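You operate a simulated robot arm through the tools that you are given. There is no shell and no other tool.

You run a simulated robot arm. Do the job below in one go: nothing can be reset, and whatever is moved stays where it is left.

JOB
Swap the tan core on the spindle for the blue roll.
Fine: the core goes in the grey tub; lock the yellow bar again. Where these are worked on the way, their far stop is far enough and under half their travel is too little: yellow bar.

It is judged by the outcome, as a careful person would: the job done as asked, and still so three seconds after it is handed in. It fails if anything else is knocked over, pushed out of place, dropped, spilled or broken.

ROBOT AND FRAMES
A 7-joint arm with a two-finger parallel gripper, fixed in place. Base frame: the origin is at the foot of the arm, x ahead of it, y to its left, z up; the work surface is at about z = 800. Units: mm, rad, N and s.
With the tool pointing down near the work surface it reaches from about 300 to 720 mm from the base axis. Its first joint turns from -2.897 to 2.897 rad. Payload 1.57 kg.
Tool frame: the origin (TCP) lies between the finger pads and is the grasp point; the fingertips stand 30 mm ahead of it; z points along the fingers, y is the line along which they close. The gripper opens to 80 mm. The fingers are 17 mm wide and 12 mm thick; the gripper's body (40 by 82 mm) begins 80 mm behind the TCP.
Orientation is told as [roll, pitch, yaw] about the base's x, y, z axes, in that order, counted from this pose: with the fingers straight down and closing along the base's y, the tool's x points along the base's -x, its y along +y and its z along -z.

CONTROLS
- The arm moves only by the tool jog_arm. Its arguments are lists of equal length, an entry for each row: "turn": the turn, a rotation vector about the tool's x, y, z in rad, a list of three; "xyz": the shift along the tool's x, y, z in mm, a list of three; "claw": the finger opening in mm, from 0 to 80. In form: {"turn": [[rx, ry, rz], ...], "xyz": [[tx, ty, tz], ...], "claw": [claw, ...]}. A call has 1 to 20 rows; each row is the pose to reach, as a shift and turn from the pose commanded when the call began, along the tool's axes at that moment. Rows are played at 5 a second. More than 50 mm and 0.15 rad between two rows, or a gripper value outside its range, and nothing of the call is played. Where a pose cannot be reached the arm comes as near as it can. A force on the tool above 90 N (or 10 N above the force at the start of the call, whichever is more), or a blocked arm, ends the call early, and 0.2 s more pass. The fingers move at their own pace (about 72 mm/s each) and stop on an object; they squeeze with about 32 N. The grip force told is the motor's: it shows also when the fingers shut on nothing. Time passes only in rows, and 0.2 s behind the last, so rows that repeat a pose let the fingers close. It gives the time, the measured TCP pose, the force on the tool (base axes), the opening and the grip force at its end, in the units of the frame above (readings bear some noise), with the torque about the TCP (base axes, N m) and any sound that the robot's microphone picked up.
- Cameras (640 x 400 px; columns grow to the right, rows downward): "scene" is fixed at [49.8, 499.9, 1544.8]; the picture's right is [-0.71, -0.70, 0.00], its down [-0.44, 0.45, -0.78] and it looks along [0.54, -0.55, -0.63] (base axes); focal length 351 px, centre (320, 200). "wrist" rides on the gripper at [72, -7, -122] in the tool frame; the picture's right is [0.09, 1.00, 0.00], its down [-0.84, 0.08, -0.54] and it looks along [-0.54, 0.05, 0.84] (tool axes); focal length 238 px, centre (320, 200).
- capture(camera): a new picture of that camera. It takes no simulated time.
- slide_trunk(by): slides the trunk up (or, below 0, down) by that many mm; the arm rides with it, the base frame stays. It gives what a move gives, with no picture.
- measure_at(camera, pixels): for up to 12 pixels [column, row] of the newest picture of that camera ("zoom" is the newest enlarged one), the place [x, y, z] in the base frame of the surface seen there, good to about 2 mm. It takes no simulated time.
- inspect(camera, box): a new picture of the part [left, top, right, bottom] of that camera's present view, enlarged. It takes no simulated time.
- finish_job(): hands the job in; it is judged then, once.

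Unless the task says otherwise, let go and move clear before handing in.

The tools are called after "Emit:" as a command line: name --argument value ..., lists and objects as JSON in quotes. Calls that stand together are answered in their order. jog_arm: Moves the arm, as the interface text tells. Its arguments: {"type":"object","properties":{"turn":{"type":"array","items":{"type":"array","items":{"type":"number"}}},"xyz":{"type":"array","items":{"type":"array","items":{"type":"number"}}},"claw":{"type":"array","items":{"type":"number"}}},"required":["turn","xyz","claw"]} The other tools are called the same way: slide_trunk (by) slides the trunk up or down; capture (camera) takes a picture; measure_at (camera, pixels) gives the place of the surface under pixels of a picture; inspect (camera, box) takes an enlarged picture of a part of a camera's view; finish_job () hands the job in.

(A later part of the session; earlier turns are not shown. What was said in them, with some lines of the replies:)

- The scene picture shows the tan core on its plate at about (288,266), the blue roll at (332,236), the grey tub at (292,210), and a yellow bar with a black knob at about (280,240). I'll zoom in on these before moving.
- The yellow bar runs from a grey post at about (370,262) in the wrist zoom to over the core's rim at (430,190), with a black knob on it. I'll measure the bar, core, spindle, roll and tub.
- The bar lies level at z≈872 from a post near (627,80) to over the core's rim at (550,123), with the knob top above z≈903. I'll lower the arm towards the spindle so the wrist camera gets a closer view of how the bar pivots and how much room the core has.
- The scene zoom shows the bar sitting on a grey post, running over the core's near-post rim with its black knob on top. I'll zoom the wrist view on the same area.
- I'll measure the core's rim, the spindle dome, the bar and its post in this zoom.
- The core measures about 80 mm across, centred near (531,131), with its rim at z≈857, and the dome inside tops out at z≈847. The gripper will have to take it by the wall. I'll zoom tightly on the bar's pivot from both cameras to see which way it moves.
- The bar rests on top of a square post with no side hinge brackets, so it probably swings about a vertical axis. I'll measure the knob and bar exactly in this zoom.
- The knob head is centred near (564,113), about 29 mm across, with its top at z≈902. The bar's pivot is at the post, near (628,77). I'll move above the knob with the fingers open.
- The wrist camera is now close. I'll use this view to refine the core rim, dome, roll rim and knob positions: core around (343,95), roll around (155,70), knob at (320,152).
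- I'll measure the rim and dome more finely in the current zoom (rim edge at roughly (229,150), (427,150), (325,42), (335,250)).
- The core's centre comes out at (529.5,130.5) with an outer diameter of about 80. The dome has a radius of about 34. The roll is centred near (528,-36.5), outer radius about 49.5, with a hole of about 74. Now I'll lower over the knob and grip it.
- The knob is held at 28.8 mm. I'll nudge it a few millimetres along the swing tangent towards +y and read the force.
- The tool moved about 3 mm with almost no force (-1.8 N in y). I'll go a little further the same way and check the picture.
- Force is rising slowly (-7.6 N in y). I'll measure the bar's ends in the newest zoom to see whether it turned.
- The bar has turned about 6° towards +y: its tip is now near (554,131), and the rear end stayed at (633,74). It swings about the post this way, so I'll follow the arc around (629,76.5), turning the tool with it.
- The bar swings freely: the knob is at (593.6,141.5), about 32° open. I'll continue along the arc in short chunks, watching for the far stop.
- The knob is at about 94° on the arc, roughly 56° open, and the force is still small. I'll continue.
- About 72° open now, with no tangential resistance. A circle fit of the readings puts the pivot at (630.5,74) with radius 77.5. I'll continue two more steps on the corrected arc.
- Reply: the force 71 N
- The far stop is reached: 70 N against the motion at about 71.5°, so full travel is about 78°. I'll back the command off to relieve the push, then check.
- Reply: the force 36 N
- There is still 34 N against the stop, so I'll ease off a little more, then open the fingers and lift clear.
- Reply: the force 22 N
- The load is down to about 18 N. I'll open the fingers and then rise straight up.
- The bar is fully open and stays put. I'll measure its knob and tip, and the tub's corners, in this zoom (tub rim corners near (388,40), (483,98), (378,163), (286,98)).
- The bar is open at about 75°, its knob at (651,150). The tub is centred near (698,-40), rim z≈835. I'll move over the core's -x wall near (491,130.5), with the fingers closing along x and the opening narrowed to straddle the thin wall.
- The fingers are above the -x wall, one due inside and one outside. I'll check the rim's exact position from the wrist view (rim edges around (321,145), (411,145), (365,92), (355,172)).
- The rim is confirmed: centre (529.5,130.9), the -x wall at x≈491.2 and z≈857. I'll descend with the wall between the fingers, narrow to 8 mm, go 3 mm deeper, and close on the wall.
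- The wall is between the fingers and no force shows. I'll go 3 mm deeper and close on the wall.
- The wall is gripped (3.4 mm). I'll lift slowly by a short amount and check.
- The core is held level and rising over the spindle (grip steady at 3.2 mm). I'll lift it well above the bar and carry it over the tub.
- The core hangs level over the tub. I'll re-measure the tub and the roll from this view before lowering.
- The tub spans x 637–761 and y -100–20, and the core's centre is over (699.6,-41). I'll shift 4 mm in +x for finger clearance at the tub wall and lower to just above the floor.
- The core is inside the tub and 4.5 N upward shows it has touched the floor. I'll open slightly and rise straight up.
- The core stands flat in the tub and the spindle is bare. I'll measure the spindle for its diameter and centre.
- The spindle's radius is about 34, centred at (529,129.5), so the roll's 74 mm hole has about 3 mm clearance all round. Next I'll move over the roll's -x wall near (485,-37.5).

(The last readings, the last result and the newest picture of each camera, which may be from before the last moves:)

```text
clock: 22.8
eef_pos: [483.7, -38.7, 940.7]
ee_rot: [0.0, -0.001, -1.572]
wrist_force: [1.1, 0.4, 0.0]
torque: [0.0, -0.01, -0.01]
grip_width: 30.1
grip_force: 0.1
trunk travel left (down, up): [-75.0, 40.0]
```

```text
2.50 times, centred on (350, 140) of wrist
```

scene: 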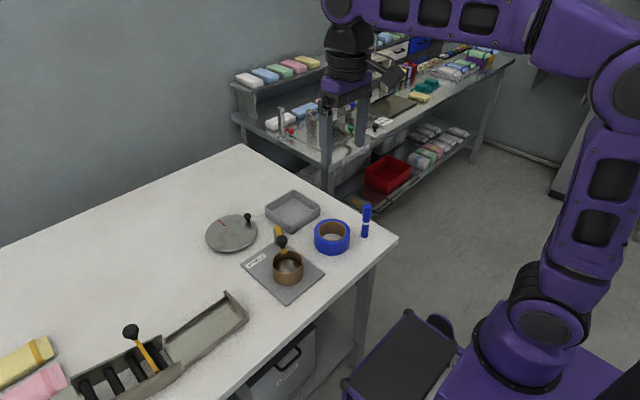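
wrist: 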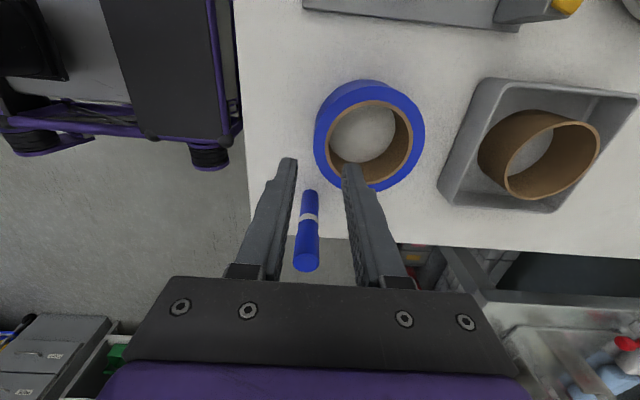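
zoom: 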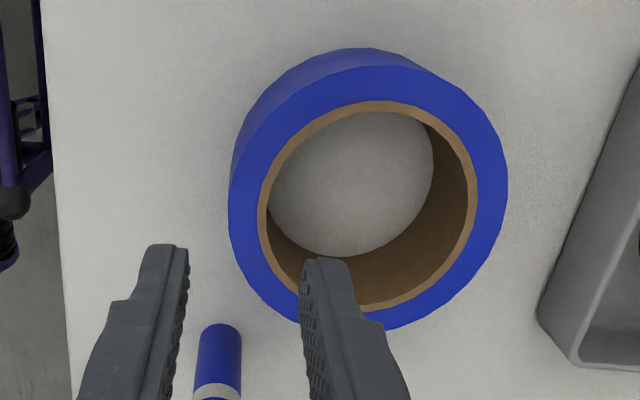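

I'll measure the roll's rim in this zoom (outer edge near (231,200), (505,185), (385,68); inner edge near (263,205), (471,185), (385,108)).

Emit:
measure_at --camera "zoom" --pixels '[[232, 200], [503, 187], [380, 69], [395, 325], [250, 150], [480, 120], [488, 260], [240, 260], [261, 210], [474, 188], [385, 103], [385, 305]]'

Emit:
measure_at --camera "wrist" --pixels '[[310, 193], [307, 262], [295, 262], [318, 262]]'

```text
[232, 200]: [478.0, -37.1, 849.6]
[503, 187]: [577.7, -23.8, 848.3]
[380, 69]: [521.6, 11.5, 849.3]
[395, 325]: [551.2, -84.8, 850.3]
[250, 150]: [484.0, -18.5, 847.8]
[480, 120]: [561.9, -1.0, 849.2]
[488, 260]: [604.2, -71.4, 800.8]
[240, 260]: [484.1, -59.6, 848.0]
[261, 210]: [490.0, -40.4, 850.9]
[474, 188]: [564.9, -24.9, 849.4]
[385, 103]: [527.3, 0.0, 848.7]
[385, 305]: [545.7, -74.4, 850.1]
```

```text
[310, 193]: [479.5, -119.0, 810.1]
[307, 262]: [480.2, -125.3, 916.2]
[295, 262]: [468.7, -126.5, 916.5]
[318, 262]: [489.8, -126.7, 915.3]
```

The roll's centre is (528.8,-38), outer radius 50, rim z≈849, and its -x wall mid is at x≈485.4. I'll descend so the tips are about 13 mm below the rim, then close on the wall.

Emit:
jog_arm --turn '[[0, 0, 0], [0, 0, 0], [0, 0, 0], [0, 0, 0], [0, 0, 0]]' --xyz '[[0.6, 1.5, 25], [0.6, 1.5, 48], [0.6, 1.5, 65], [0.6, 1.5, 74], [0.6, 1.5, 74]]' --claw '[30, 30, 30, 30, 26]'

Emit:
inspect --camera "scene" --box '[295, 195, 385, 265]'

Emit:
inspect --camera "wrist" --box '[250, 60, 450, 220]'

```text
clock: 24.0
eef_pos: [487.0, -35.0, 866.2]
ee_rot: [-0.001, 0.0, -1.572]
wrist_force: [0.5, 0.1, -0.1]
torque: [-0.01, -0.02, -0.01]
grip_width: 25.9
grip_force: 0.0
trunk travel left (down, up): [-75.0, 40.0]
```

```text
5.71 times, centred on (340, 230) of scene
```

zoom: 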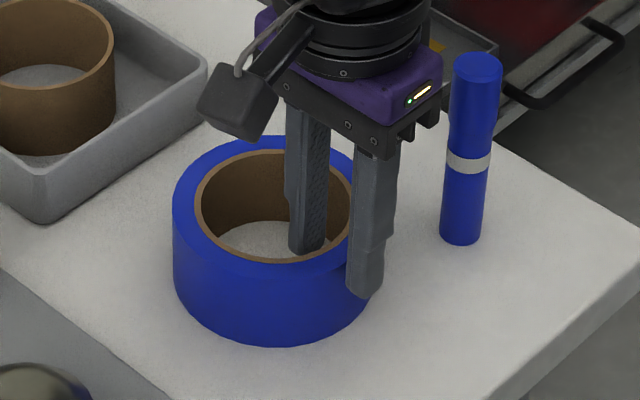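

```text
2.50 times, centred on (350, 140) of wrist
```

zoom: 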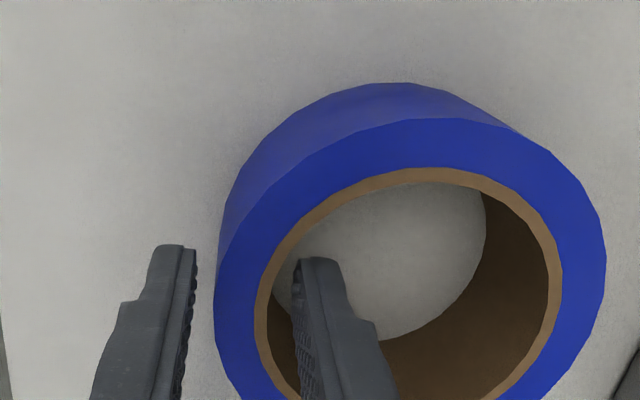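

The wall is between the fingers with no contact. I'll hold one row for a second position reading, since readings are noisy, before closing.

Emit:
jog_arm --turn '[[0, 0, 0]]' --xyz '[[0, 0, 0]]' --claw '[24]'

Emit:
measure_at --camera "zoom" --pixels '[[230, 280], [265, 320], [170, 255], [310, 265], [320, 262], [218, 250], [430, 125], [440, 172], [590, 230], [556, 270]]'

```text
clock: 24.4
eef_pos: [485.5, -36.1, 865.5]
ee_rot: [0.001, -0.001, -1.572]
wrist_force: [0.2, 0.1, 0.1]
torque: [0.0, -0.03, 0.01]
grip_width: 23.8
grip_force: 0.1
trunk travel left (down, up): [-75.0, 40.0]
```

```text
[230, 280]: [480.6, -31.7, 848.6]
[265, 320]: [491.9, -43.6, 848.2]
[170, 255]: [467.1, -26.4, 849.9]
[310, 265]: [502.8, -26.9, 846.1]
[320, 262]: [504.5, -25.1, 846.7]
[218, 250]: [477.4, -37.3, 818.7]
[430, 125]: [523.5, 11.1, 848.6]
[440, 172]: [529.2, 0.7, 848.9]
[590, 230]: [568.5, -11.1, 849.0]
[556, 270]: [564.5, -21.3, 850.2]
```

The tool sits at y≈-35.7 and the roll's centre is at y≈-38. I'll shift 2.2 mm in -y and then close.

Emit:
jog_arm --turn '[[0, 0, 0], [0, 0, 0], [0, 0, 0], [0, 0, 0], [0, 0, 0]]' --xyz '[[-2.2, 0, 0], [-2.2, 0, 0], [-2.2, 0, 0], [-2.2, 0, 0], [-2.2, 0, 0]]' --claw '[22, 14, 8, 5, 5]'

Emit:
inspect --camera "wrist" --box '[250, 60, 450, 220]'

```text
clock: 25.6
eef_pos: [487.2, -37.9, 866.7]
ee_rot: [0.001, 0.002, -1.572]
wrist_force: [-0.1, -0.6, 0.3]
torque: [-0.07, 0.06, 0.0]
grip_width: 15.8
grip_force: 31.2
trunk travel left (down, up): [-75.0, 40.0]
```

```text
2.50 times, centred on (350, 140) of wrist
```

zoom: 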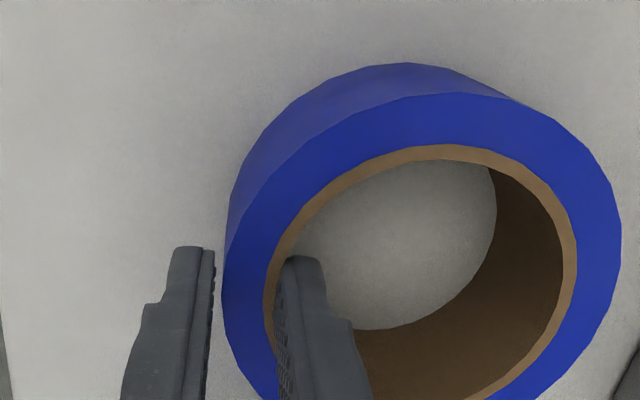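

The fingers stopped at 15.8 mm with 31 N. I'll close fully, let it settle, and try a small slow lift.

Emit:
jog_arm --turn '[[0, 0, 0], [0, 0, 0], [0, 0, 0], [0, 0, 0], [0, 0, 0], [0, 0, 0]]' --xyz '[[0, 0, 0], [0, 0, 0], [0, 0, -2], [0, 0, -5], [0, 0, -10], [0, 0, -15]]' --claw '[0, 0, 0, 0, 0, 0]'

Emit:
inspect --camera "scene" --box '[285, 185, 385, 265]'

Emit:
inspect --camera "wrist" --box '[250, 60, 450, 220]'

```text
clock: 27.0
eef_pos: [486.0, -38.1, 881.5]
ee_rot: [0.0, 0.001, -1.571]
wrist_force: [-0.2, 0.4, -2.4]
torque: [0.01, 0.09, 0.0]
grip_width: 16.1
grip_force: 31.2
trunk travel left (down, up): [-75.0, 40.0]
```

```text
5.00 times, centred on (335, 225) of scene
```

zoom: 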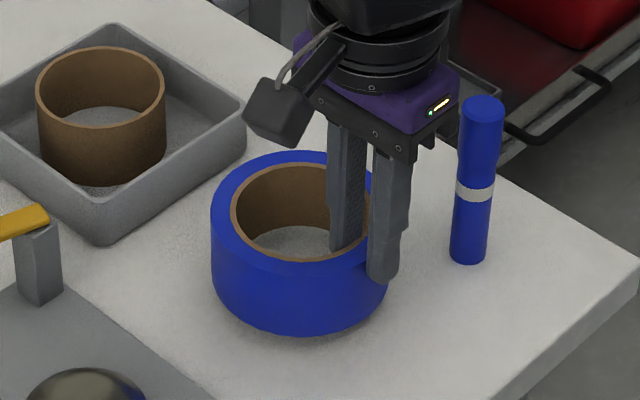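

```text
2.50 times, centred on (350, 140) of wrist
```

zoom: 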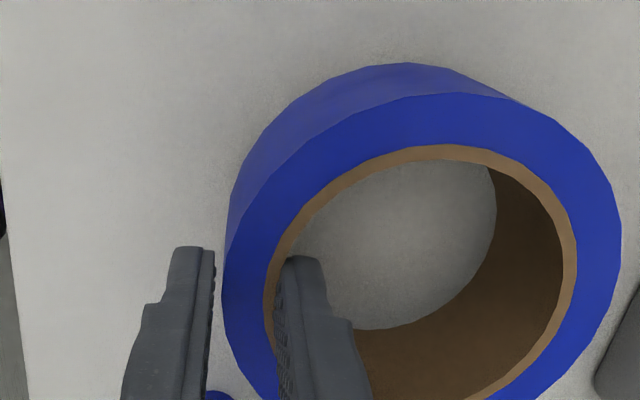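

The roll lifted cleanly (2.4 N, no change relative to the fingers). I'll check how level it is by measuring its rim.

Emit:
measure_at --camera "zoom" --pixels '[[233, 270], [440, 105], [600, 210], [610, 230], [570, 340], [278, 250], [440, 150], [570, 230], [570, 260], [530, 380]]'

```text
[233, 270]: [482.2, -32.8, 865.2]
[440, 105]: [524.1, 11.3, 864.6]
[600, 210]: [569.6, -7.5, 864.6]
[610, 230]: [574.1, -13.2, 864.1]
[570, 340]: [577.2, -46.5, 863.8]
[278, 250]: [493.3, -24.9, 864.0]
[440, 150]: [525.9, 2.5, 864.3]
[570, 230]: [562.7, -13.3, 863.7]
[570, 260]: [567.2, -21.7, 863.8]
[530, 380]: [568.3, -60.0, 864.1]
```

The rim reads z≈864 all round, so the roll hangs level with its centre about 43 mm ahead of the tool in x. I'll lift it higher and carry it over the spindle.

Emit:
jog_arm --turn '[[0, 0, 0], [0, 0, 0], [0, 0, 0], [0, 0, 0], [0, 0, 0], [0, 0, 0], [0, 0, 0], [0, 0, 0], [0, 0, 0], [0, 0, 0], [0, 0, 0]]' --xyz '[[0, 0, -15], [0, 0, -35], [0, 0, -55], [0, 0, -65], [20, 0, -65], [48, 0, -65], [78, 0, -65], [108, 0, -65], [138, 0, -65], [160, 0, -65], [168, 0, -65]]' --claw '[0, 0, 0, 0, 0, 0, 0, 0, 0, 0, 0]'

Emit:
capture --camera "wrist"

Emit:
inspect --camera "wrist" --box '[250, 60, 450, 220]'

Emit:
inspect --camera "scene" --box '[235, 200, 345, 300]'

```text
clock: 29.4
eef_pos: [486.7, 131.1, 946.6]
ee_rot: [0.0, 0.0, -1.57]
wrist_force: [0.0, 0.6, -1.5]
torque: [-0.01, 0.07, -0.03]
grip_width: 15.8
grip_force: 31.8
trunk travel left (down, up): [-75.0, 40.0]
```

```text
taken
```

wrist: 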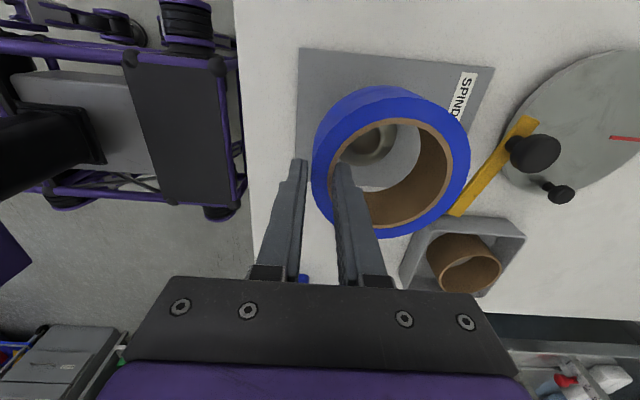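

```text
2.50 times, centred on (350, 140) of wrist
```

zoom: 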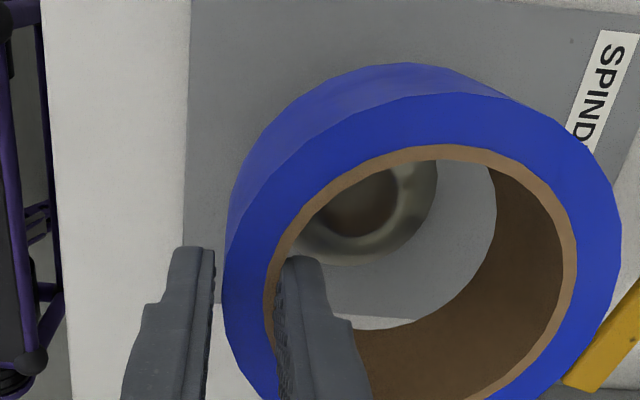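

```text
4.00 times, centred on (290, 250) of scene
```

zoom: 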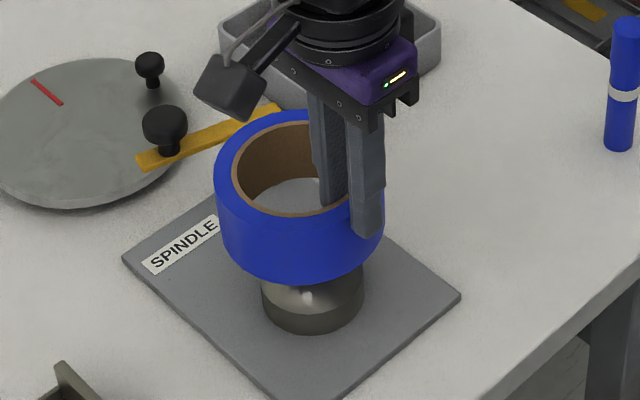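

The roll is over the spindle. I'll re-measure the roll's rim now to get its centre precisely before lowering.

Emit:
inspect --camera "wrist" --box '[300, 80, 480, 245]'

```text
2.42 times, centred on (390, 162) of wrist
```

zoom: 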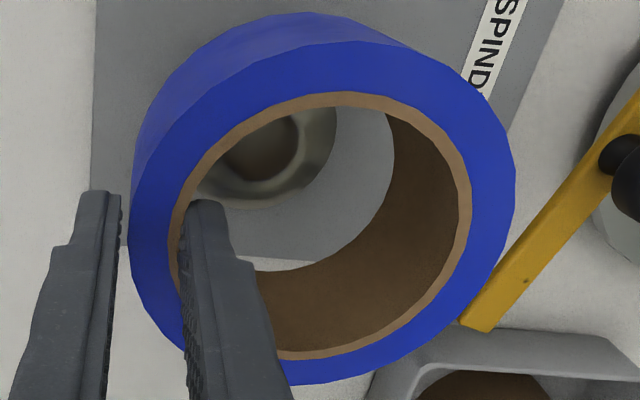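

Emit:
measure_at --camera "zoom" --pixels '[[345, 99], [464, 205], [178, 228], [300, 356], [250, 128], [430, 131], [440, 280], [380, 333], [405, 113], [462, 180], [205, 168], [350, 347]]'

Emit:
measure_at --camera "zoom" --pixels '[[345, 45], [511, 180], [133, 240], [330, 381], [250, 72], [450, 78], [480, 290], [420, 350], [320, 150], [280, 150], [300, 195], [265, 155]]'

```text
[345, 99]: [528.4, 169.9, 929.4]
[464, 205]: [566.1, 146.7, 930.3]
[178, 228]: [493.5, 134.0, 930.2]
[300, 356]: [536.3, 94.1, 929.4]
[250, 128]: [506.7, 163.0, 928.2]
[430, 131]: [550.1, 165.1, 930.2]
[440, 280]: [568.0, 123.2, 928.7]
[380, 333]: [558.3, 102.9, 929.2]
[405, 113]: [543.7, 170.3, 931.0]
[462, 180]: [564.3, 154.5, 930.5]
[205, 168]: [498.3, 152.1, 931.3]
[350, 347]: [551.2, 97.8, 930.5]
```

```text
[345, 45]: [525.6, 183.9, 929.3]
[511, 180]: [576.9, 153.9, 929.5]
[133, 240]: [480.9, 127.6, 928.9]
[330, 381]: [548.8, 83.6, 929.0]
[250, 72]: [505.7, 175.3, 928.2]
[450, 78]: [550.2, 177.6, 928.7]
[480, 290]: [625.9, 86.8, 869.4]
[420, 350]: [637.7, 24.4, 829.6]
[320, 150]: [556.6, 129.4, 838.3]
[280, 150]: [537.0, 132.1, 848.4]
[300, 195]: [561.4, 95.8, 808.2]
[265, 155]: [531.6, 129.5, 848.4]
```

The roll's centre reads (531.3,132) and the spindle's axis (529.2,130). I'll shift by (-2.1,-2) and lower until the roll is partly over the dome, watching the side forces.

Emit:
jog_arm --turn '[[0, 0, 0], [0, 0, 0], [0, 0, 0], [0, 0, 0], [0, 0, 0], [0, 0, 0]]' --xyz '[[-2, -2.1, 0], [-2, -2.1, 12], [-2, -2.1, 25], [-2, -2.1, 35], [-2, -2.1, 43], [-2, -2.1, 50]]' --claw '[0, 0, 0, 0, 0, 0]'

Emit:
inspect --camera "scene" --box '[245, 220, 335, 290]'

Emit:
inspect --camera "wrist" --box '[300, 80, 480, 245]'

```text
clock: 30.8
eef_pos: [483.9, 127.6, 896.9]
ee_rot: [0.001, 0.0, -1.571]
wrist_force: [0.1, 0.2, -1.5]
torque: [-0.03, 0.06, 0.0]
grip_width: 15.7
grip_force: 31.3
trunk travel left (down, up): [-75.0, 40.0]
```

```text
5.71 times, centred on (290, 255) of scene
```

zoom: 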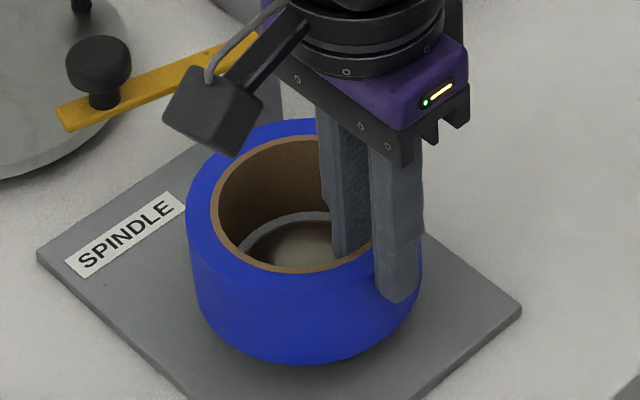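

```text
2.42 times, centred on (390, 162) of wrist
```

zoom: 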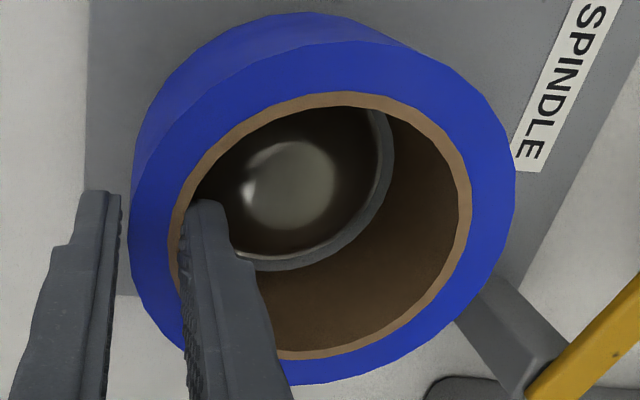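

The dome is inside the hole with no contact force, and a thin gap shows at (375,180). I'll re-measure the ring centre to verify alignment before seating.

Emit:
measure_at --camera "zoom" --pixels '[[345, 99], [464, 205], [178, 228], [300, 356], [250, 128], [430, 131], [440, 280], [380, 333], [405, 113], [462, 180], [205, 168], [350, 347]]'

Emit:
measure_at --camera "zoom" --pixels '[[290, 185], [380, 180], [345, 240], [280, 262], [370, 175], [340, 230], [330, 120], [230, 160], [300, 240]]'

```text
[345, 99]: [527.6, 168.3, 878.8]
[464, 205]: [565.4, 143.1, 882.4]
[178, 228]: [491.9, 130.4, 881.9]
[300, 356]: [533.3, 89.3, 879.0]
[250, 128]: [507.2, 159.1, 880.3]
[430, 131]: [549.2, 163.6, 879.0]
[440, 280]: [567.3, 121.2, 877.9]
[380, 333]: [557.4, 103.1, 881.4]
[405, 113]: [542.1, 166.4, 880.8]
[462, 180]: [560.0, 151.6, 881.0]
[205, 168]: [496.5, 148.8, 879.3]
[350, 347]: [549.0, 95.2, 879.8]
```

```text
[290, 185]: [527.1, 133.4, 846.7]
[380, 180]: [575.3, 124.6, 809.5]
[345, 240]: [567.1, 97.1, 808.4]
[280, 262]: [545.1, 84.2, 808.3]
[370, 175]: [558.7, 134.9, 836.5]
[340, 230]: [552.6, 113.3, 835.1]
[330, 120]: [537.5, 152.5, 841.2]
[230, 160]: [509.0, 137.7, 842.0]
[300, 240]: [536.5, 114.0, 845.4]
```

The roll's centre is now about (529.9,129.3), within 1 mm of the spindle's axis. I'll lower further in small steps to just above the plate.

Emit:
jog_arm --turn '[[0, 0, 0], [0, 0, 0], [0, 0, 0], [0, 0, 0], [0, 0, 0]]' --xyz '[[0, 0, 5], [0, 0, 10], [0, 0, 14], [0, 0, 18], [0, 0, 20]]' --claw '[0, 0, 0, 0, 0]'

Emit:
inspect --camera "scene" --box '[245, 220, 335, 290]'

```text
clock: 32.0
eef_pos: [485.1, 127.2, 876.1]
ee_rot: [0.001, -0.001, -1.57]
wrist_force: [0.7, -0.6, -1.6]
torque: [-0.03, 0.08, 0.0]
grip_width: 15.5
grip_force: 31.5
trunk travel left (down, up): [-75.0, 40.0]
```

```text
5.71 times, centred on (290, 255) of scene
```

zoom: 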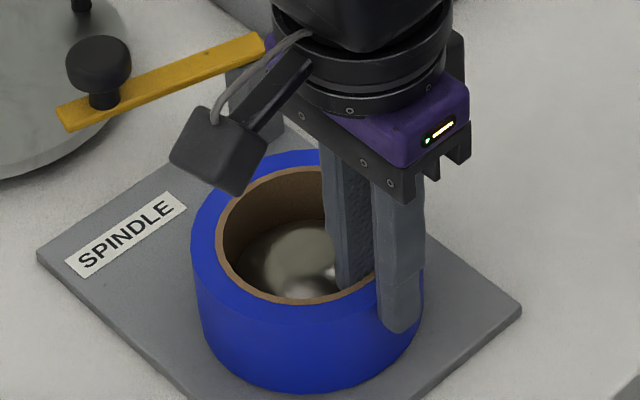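

No contact yet (-1.6 N is just the weight). I'll lower in 1 mm steps until the plate pushes back.

Emit:
jog_arm --turn '[[0, 0, 0], [0, 0, 0]]' --xyz '[[0, 0, 1], [0, 0, 2]]' --claw '[0, 0]'

```text
clock: 32.6
eef_pos: [483.3, 128.1, 874.9]
ee_rot: [-0.001, 0.0, -1.573]
wrist_force: [-0.5, 0.3, -2.4]
torque: [0.01, 0.09, -0.03]
grip_width: 15.7
grip_force: 31.4
trunk travel left (down, up): [-75.0, 40.0]
```

Emit:
jog_arm --turn '[[0, 0, 0]]' --xyz '[[0, 0, 1]]' --claw '[0]'

Emit:
inspect --camera "wrist" --box '[300, 80, 480, 245]'

```text
clock: 33.0
eef_pos: [484.3, 127.8, 875.3]
ee_rot: [0.0, 0.001, -1.569]
wrist_force: [-1.9, 0.3, 5.8]
torque: [-0.17, 0.18, -0.01]
grip_width: 15.6
grip_force: 31.4
trunk travel left (down, up): [-75.0, 40.0]
```

```text
2.42 times, centred on (390, 162) of wrist
```

zoom: 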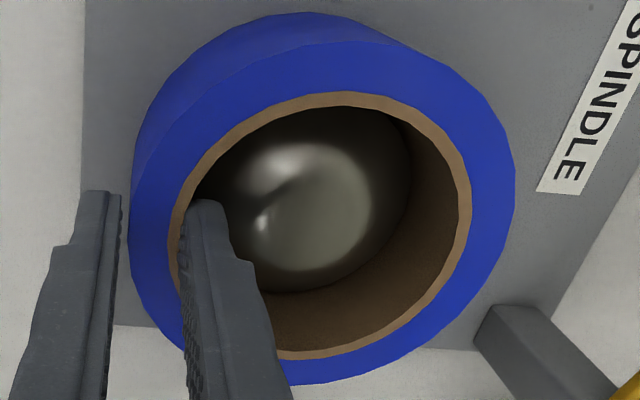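

An upward 5.8 N now shows contact. I'll measure the rim height and dome to confirm that the roll sits on the plate and the finger isn't touching the dome.

Emit:
measure_at --camera "zoom" --pixels '[[345, 99], [464, 205], [178, 228], [300, 356], [345, 70], [490, 205], [150, 230], [430, 131], [440, 280], [300, 200], [250, 220], [225, 190]]'

Emit:
inspect --camera "scene" --box '[255, 235, 325, 290]'

```text
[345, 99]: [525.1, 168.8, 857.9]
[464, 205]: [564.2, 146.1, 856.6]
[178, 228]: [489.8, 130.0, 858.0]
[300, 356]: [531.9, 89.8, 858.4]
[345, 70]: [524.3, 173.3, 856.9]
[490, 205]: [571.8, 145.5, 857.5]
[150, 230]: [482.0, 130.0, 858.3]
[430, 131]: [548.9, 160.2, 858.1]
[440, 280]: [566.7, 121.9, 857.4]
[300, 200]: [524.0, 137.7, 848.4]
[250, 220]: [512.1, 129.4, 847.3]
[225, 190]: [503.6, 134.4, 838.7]
```

```text
7.27 times, centred on (290, 262) of scene
```

zoom: 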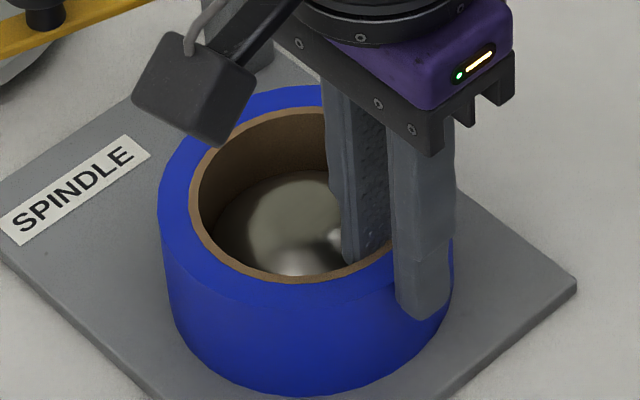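

The rim is at z≈857.7, the same height the core had, so the roll is seated flat. I'll open just enough to free the wall and rise straight up.

Emit:
jog_arm --turn '[[0, 0, 0], [0, 0, 0], [0, 0, 0], [0, 0, 0], [0, 0, 0], [0, 0, 0], [0, 0, 0], [0, 0, 0]]' --xyz '[[0, 0, -0.5], [0, 0, -0.5], [0, 0, -3], [0, 0, -6], [0, 0, -14], [0, 0, -30], [0, 0, -60], [0, 0, -100]]' --claw '[18, 19, 20, 22, 24, 24, 24, 24]'

Emit:
inspect --camera "scene" --box '[225, 180, 355, 295]'

Emit:
capture --camera "wrist"

```text
clock: 34.8
eef_pos: [484.0, 127.4, 974.2]
ee_rot: [-0.002, -0.001, -1.571]
wrist_force: [0.3, 0.2, -0.1]
torque: [-0.02, -0.01, 0.0]
grip_width: 24.1
grip_force: 0.1
trunk travel left (down, up): [-75.0, 40.0]
```

```text
3.48 times, centred on (290, 238) of scene
```

zoom: 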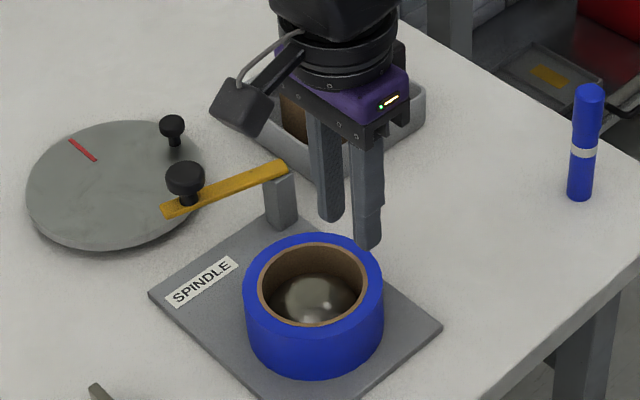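

```text
taken
```

wrist: 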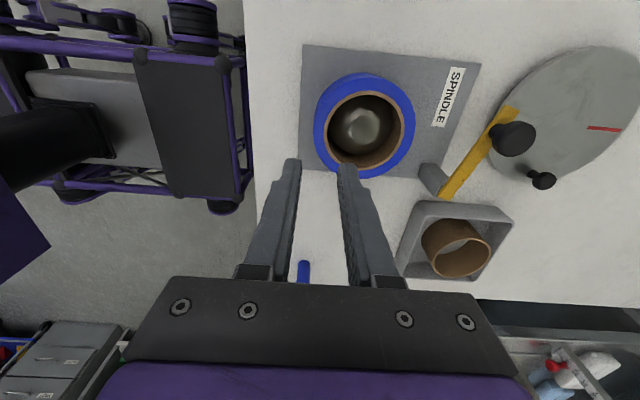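

The roll is seated with its hole over the dome. The open bar's knob shows at (185,178) in the zoom and (515,138) in the wrist view. I'll measure it for re-gripping.

Emit:
measure_at --camera "zoom" --pixels '[[185, 170], [170, 172], [200, 172], [185, 165], [165, 211], [285, 168], [313, 240], [313, 325], [247, 283], [380, 290]]'

Emit:
measure_at --camera "wrist" --pixels '[[518, 138], [505, 138], [528, 140], [518, 126], [510, 110], [445, 192]]'

```text
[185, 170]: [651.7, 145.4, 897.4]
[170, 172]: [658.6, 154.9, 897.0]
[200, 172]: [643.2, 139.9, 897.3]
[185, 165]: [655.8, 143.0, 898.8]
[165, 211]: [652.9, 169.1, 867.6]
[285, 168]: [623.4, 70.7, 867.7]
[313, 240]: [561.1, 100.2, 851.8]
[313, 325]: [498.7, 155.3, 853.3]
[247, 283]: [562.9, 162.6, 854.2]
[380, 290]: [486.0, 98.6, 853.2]
```

```text
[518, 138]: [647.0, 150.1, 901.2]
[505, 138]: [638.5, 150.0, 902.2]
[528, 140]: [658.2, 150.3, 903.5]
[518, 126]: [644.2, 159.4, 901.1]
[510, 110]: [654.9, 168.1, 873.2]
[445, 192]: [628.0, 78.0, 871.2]
```

The knob is at about (650.5,148.5). I'll go over it with the same yaw as before, fingers opening to 60.

Emit:
jog_arm --turn '[[0, 0, -0.05], [0, 0, -0.1], [0, 0, -0.15], [0, 0, -0.21], [0, 0, -0.21], [0, 0, -0.21]]' --xyz '[[4, 40, 0], [8, 80, 0], [12, 120, 0], [17, 152, 0], [20.8, 166.8, 0], [20.8, 166.8, 0]]' --claw '[30, 40, 50, 60, 60, 60]'

Emit:
inspect --camera "wrist" --box '[200, 60, 440, 240]'

```text
clock: 36.2
eef_pos: [649.7, 149.9, 973.2]
ee_rot: [0.0, 0.0, -1.363]
wrist_force: [-0.4, -1.0, -0.5]
torque: [-0.02, -0.02, -0.02]
grip_width: 59.9
grip_force: 0.0
trunk travel left (down, up): [-75.0, 40.0]
```

```text
2.22 times, centred on (320, 150) of wrist
```

zoom: 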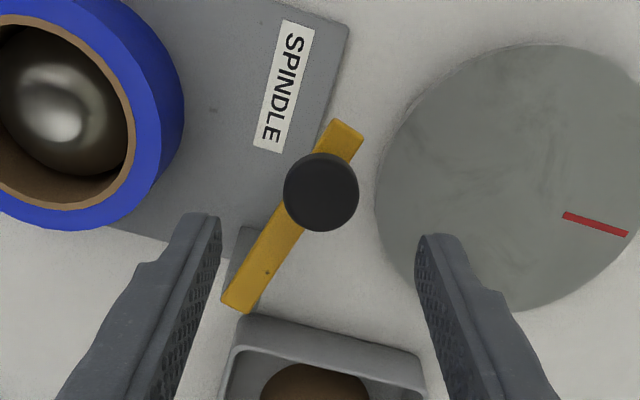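

The knob lies centred between the fingers at (320,190) of the zoom. I'll descend and grip it.

Emit:
jog_arm --turn '[[0, 0, 0], [0, 0, 0], [0, 0, 0], [0, 0, 0], [0, 0, 0], [0, 0, 0], [0, 0, 0]]' --xyz '[[0, 0, 25], [0, 0, 50], [0, 0, 61.5], [0, 0, 61.5], [0, 0, 61.5], [0, 0, 61.5], [0, 0, 61.5]]' --claw '[60, 60, 60, 40, 25, 20, 20]'

Emit:
inspect --camera "scene" --box '[215, 190, 325, 280]'

```text
clock: 37.8
eef_pos: [651.4, 149.4, 911.1]
ee_rot: [-0.001, 0.0, -1.362]
wrist_force: [-1.8, -0.9, 0.0]
torque: [0.05, 0.03, 0.12]
grip_width: 28.3
grip_force: 38.7
trunk travel left (down, up): [-75.0, 40.0]
```

```text
4.44 times, centred on (270, 235) of scene
```

zoom: 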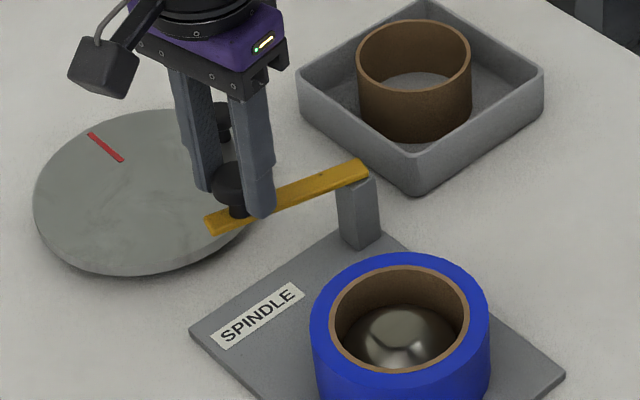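

The knob is held (28.3 mm). I'll swing it back along the arc about (630.5,74), first half now.

Emit:
jog_arm --turn '[[0, 0, -0.1], [0, 0, -0.2], [0, 0, -0.3], [0, 0, -0.4], [0, 0, -0.5], [0, 0, -0.6]]' --xyz '[[3.2, -7.05, 0], [5.68, -14.39, 0], [7.42, -21.95, 0], [8.39, -29.63, 0], [8.59, -37.37, 0], [8.01, -45.1, 0]]' --claw '[20, 20, 20, 20, 20, 20]'

Emit:
inspect --camera "scene" --box '[215, 190, 325, 280]'

```text
clock: 39.2
eef_pos: [605.9, 148.0, 911.4]
ee_rot: [-0.001, -0.001, -0.758]
wrist_force: [5.0, -0.9, 0.6]
torque: [0.16, 0.12, 0.27]
grip_width: 28.7
grip_force: 38.8
trunk travel left (down, up): [-75.0, 40.0]
```

```text
4.44 times, centred on (270, 235) of scene
```

zoom: 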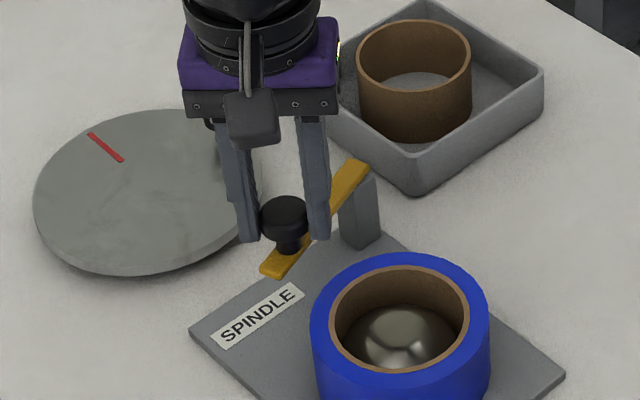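

The bar follows well, now about halfway. I'll continue towards the closed side.

Emit:
jog_arm --turn '[[0, 0, -0.1], [0, 0, -0.2], [0, 0, -0.3], [0, 0, -0.4], [0, 0, -0.5]]' --xyz '[[3.2, -7.05, 0], [5.68, -14.39, 0], [7.42, -21.95, 0], [8.39, -29.63, 0], [8.59, -37.37, 0]]' --claw '[20, 20, 20, 20, 20]'

Emit:
inspect --camera "scene" --box '[235, 200, 335, 290]'

```text
clock: 40.4
eef_pos: [573.7, 125.8, 912.8]
ee_rot: [0.002, -0.002, -0.259]
wrist_force: [11.5, -3.5, 2.2]
torque: [-0.01, -0.25, 0.36]
grip_width: 29.1
grip_force: 38.9
trunk travel left (down, up): [-75.0, 40.0]
```

```text
4.44 times, centred on (285, 245) of scene
```

zoom: 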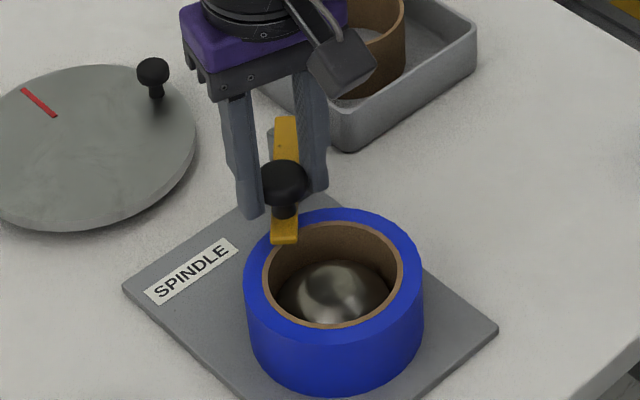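

The bar's tip is now over the roll's rim with only light force, at about 138° of 149°. I'll ease it the rest of the way, with a slightly smaller radius.

Emit:
jog_arm --turn '[[0, 0, -0.08], [0, 0, -0.15]]' --xyz '[[1.9, -6.0, 0], [3.0, -11.4, 0]]' --claw '[20, 20]'

```text
clock: 41.0
eef_pos: [566.6, 115.9, 911.6]
ee_rot: [0.001, 0.001, -0.109]
wrist_force: [3.4, 0.0, 5.7]
torque: [0.02, -0.16, 0.08]
grip_width: 28.9
grip_force: 38.9
trunk travel left (down, up): [-75.0, 40.0]
```

The knob is at about 147°. I'll push on in small steps to find the closed stop.

Emit:
jog_arm --turn '[[0, 0, -0.03], [0, 0, -0.05]]' --xyz '[[1.3, -2.7, 0], [1.9, -4.0, 0]]' --claw '[20, 20]'

```text
clock: 41.6
eef_pos: [566.1, 111.7, 912.2]
ee_rot: [0.003, 0.0, -0.06]
wrist_force: [4.8, 3.1, 6.0]
torque: [0.05, 0.19, 0.13]
grip_width: 28.7
grip_force: 38.3
trunk travel left (down, up): [-75.0, 40.0]
```

Now near 149.7°, about the original angle, with little force. I'll press a few millimetres more to feel for the stop.

Emit:
jog_arm --turn '[[0, 0, -0.02], [0, 0, -0.03]]' --xyz '[[1.0, -2.0, 0], [1.6, -3.5, 0]]' --claw '[20, 20]'

Emit:
inspect --camera "wrist" --box '[260, 90, 420, 220]'

Emit:
inspect --camera "scene" --box '[245, 210, 325, 275]'

```text
clock: 42.2
eef_pos: [564.6, 112.2, 912.9]
ee_rot: [0.002, -0.001, -0.027]
wrist_force: [13.7, 17.0, -0.5]
torque: [0.41, -0.23, -0.02]
grip_width: 28.9
grip_force: 39.0
trunk travel left (down, up): [-75.0, 40.0]
```

```text
3.08 times, centred on (340, 155) of wrist
```

zoom: 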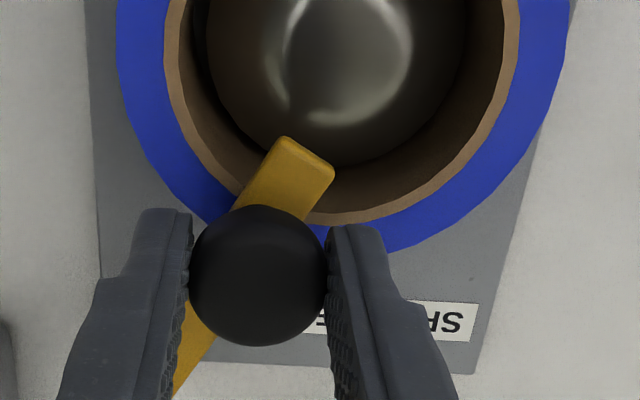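

```text
6.15 times, centred on (285, 242) of scene
```

zoom: 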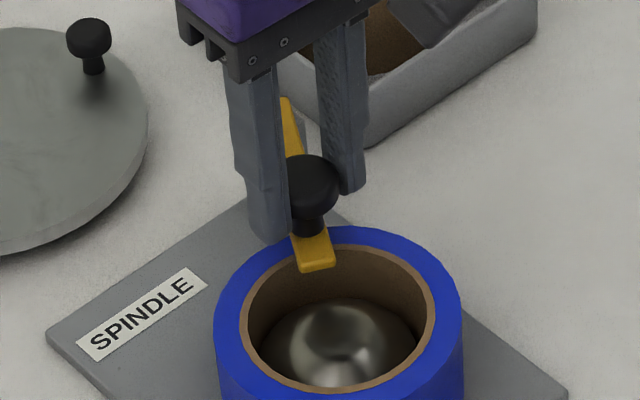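

The knob stopped at (564.6,112.2) with 21 N opposing, so the closed stop has been reached. I'll press slightly more to make sure it is fully home, then relax.

Emit:
jog_arm --turn '[[0, 0, 0], [0, 0, 0]]' --xyz '[[1.0, -2.0, 0], [1.6, -3.5, 0]]' --claw '[20, 20]'

```text
clock: 42.8
eef_pos: [564.4, 111.4, 911.8]
ee_rot: [0.007, -0.005, -0.027]
wrist_force: [26.6, 34.5, -3.3]
torque: [0.45, -0.16, 0.21]
grip_width: 28.9
grip_force: 38.3
trunk travel left (down, up): [-75.0, 40.0]
```

The stop is firm (43 N with no movement), so the bar is fully home. I'll relax the push, then open and rise.

Emit:
jog_arm --turn '[[0, 0, 0], [0, 0, 0]]' --xyz '[[-1.4, 3.0, 0], [-2.7, 5.8, 0]]' --claw '[20, 20]'

```text
clock: 43.4
eef_pos: [565.1, 111.8, 911.8]
ee_rot: [-0.001, 0.002, -0.031]
wrist_force: [8.5, 21.2, 1.3]
torque: [0.49, -0.84, 0.04]
grip_width: 28.7
grip_force: 38.6
trunk travel left (down, up): [-75.0, 40.0]
```

About 21 N remains in y, so I'll ease 3 mm more before releasing.

Emit:
jog_arm --turn '[[0, 0, 0], [0, 0, 0]]' --xyz '[[-0.5, 1.5, 0], [-0.8, 2.8, 0]]' --claw '[20, 20]'

```text
clock: 44.0
eef_pos: [563.8, 112.5, 911.7]
ee_rot: [-0.003, 0.001, -0.034]
wrist_force: [-0.7, 11.3, 5.0]
torque: [0.2, 0.0, -0.16]
grip_width: 28.6
grip_force: 38.4
trunk travel left (down, up): [-75.0, 40.0]
```

The load is down to about 11 N, still lightly holding the bar closed. I'll open the fingers and rise straight up.

Emit:
jog_arm --turn '[[0, 0, 0], [0, 0, 0], [0, 0, 0], [0, 0, 0], [0, 0, 0], [0, 0, 0], [0, 0, 0]]' --xyz '[[0, 0, 0], [0, 0, 0], [0, 0, 0], [0, 0, -20], [0, 0, -50], [0, 0, -90], [0, 0, -130]]' --claw '[35, 50, 60, 60, 60, 60, 60]'

Emit:
capture --camera "scene"

Emit:
inspect --camera "wrist" --box '[220, 30, 460, 210]'

Emit:
inspect --camera "scene" --box '[225, 180, 355, 295]'

```text
clock: 45.6
eef_pos: [564.3, 111.6, 1043.2]
ee_rot: [-0.001, 0.002, -0.031]
wrist_force: [0.5, 0.5, -0.4]
torque: [-0.01, 0.02, 0.0]
grip_width: 60.2
grip_force: 0.1
trunk travel left (down, up): [-75.0, 40.0]
```

```text
taken
```

scene: 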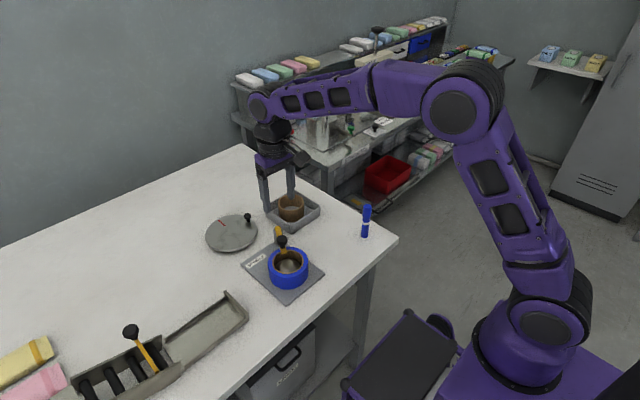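

```text
2.22 times, centred on (340, 120) of wrist
```

zoom: 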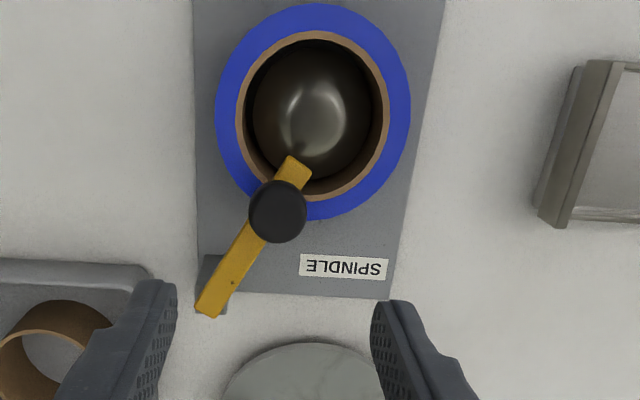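

```text
3.48 times, centred on (290, 238) of scene
```

zoom: 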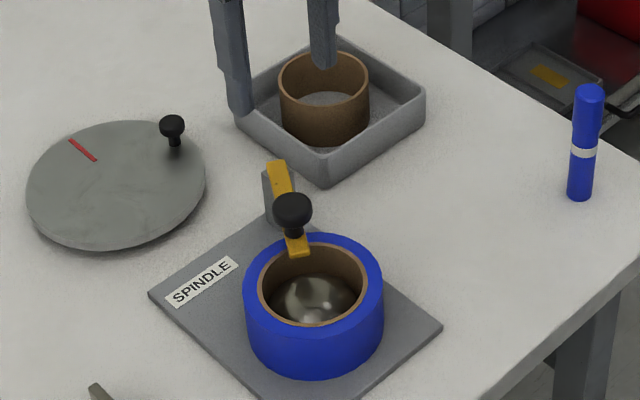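

The bar lies over the roll's rim again. I'll measure its ends and knob to compare with the original closed position (knob (564,113), tip (546.5,124)).

Emit:
measure_at --camera "zoom" --pixels '[[292, 205], [291, 252], [307, 250], [272, 165], [284, 163], [313, 240], [313, 325], [247, 283], [380, 290]]'

Emit:
inspect --camera "wrist" --box '[280, 70, 380, 180]'

```text
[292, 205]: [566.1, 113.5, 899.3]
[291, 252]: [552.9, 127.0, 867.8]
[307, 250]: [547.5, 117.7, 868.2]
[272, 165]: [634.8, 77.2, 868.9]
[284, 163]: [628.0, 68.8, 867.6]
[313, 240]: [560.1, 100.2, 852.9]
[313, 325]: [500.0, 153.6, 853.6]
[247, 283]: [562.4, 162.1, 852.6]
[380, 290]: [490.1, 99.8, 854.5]
```

```text
3.64 times, centred on (330, 125) of wrist
```

zoom: 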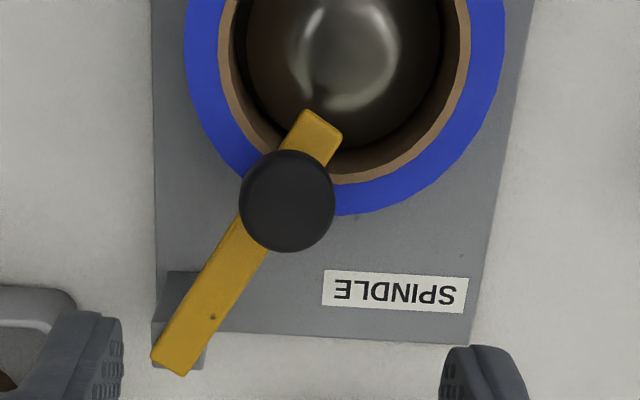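

The bar's ends at (550,122) and (631,73) give about 149°, which matches its original locked angle, and I felt it against its stop. The roll sits flat on the spindle, the core stands in the tub, the marker and disc are undisturbed, and the gripper is clear. I'm handing in.

Emit:
finish_job

```text
The job is handed in.
```

The blue roll is on the spindle, the tan core is in the grey tub, and the yellow bar is locked again over the roll. The job is handed in, but no verdict has come back.

- **Yellow bar:** I swung it open to its far stop, about 78° of travel. Afterwards I swung it back until it met the closed stop. It now sits at about 149°, which matches its starting angle to within a degree or so.
- **Tan core:** It came off by its wall without trouble and stands upright on the floor of the tub.
- **Blue roll:** It sits flat on the plate, with its rim at the same height the core's rim had.

In the last pictures, the marker, the disc and the tub were where they started. The gripper was empty and well clear above the table.
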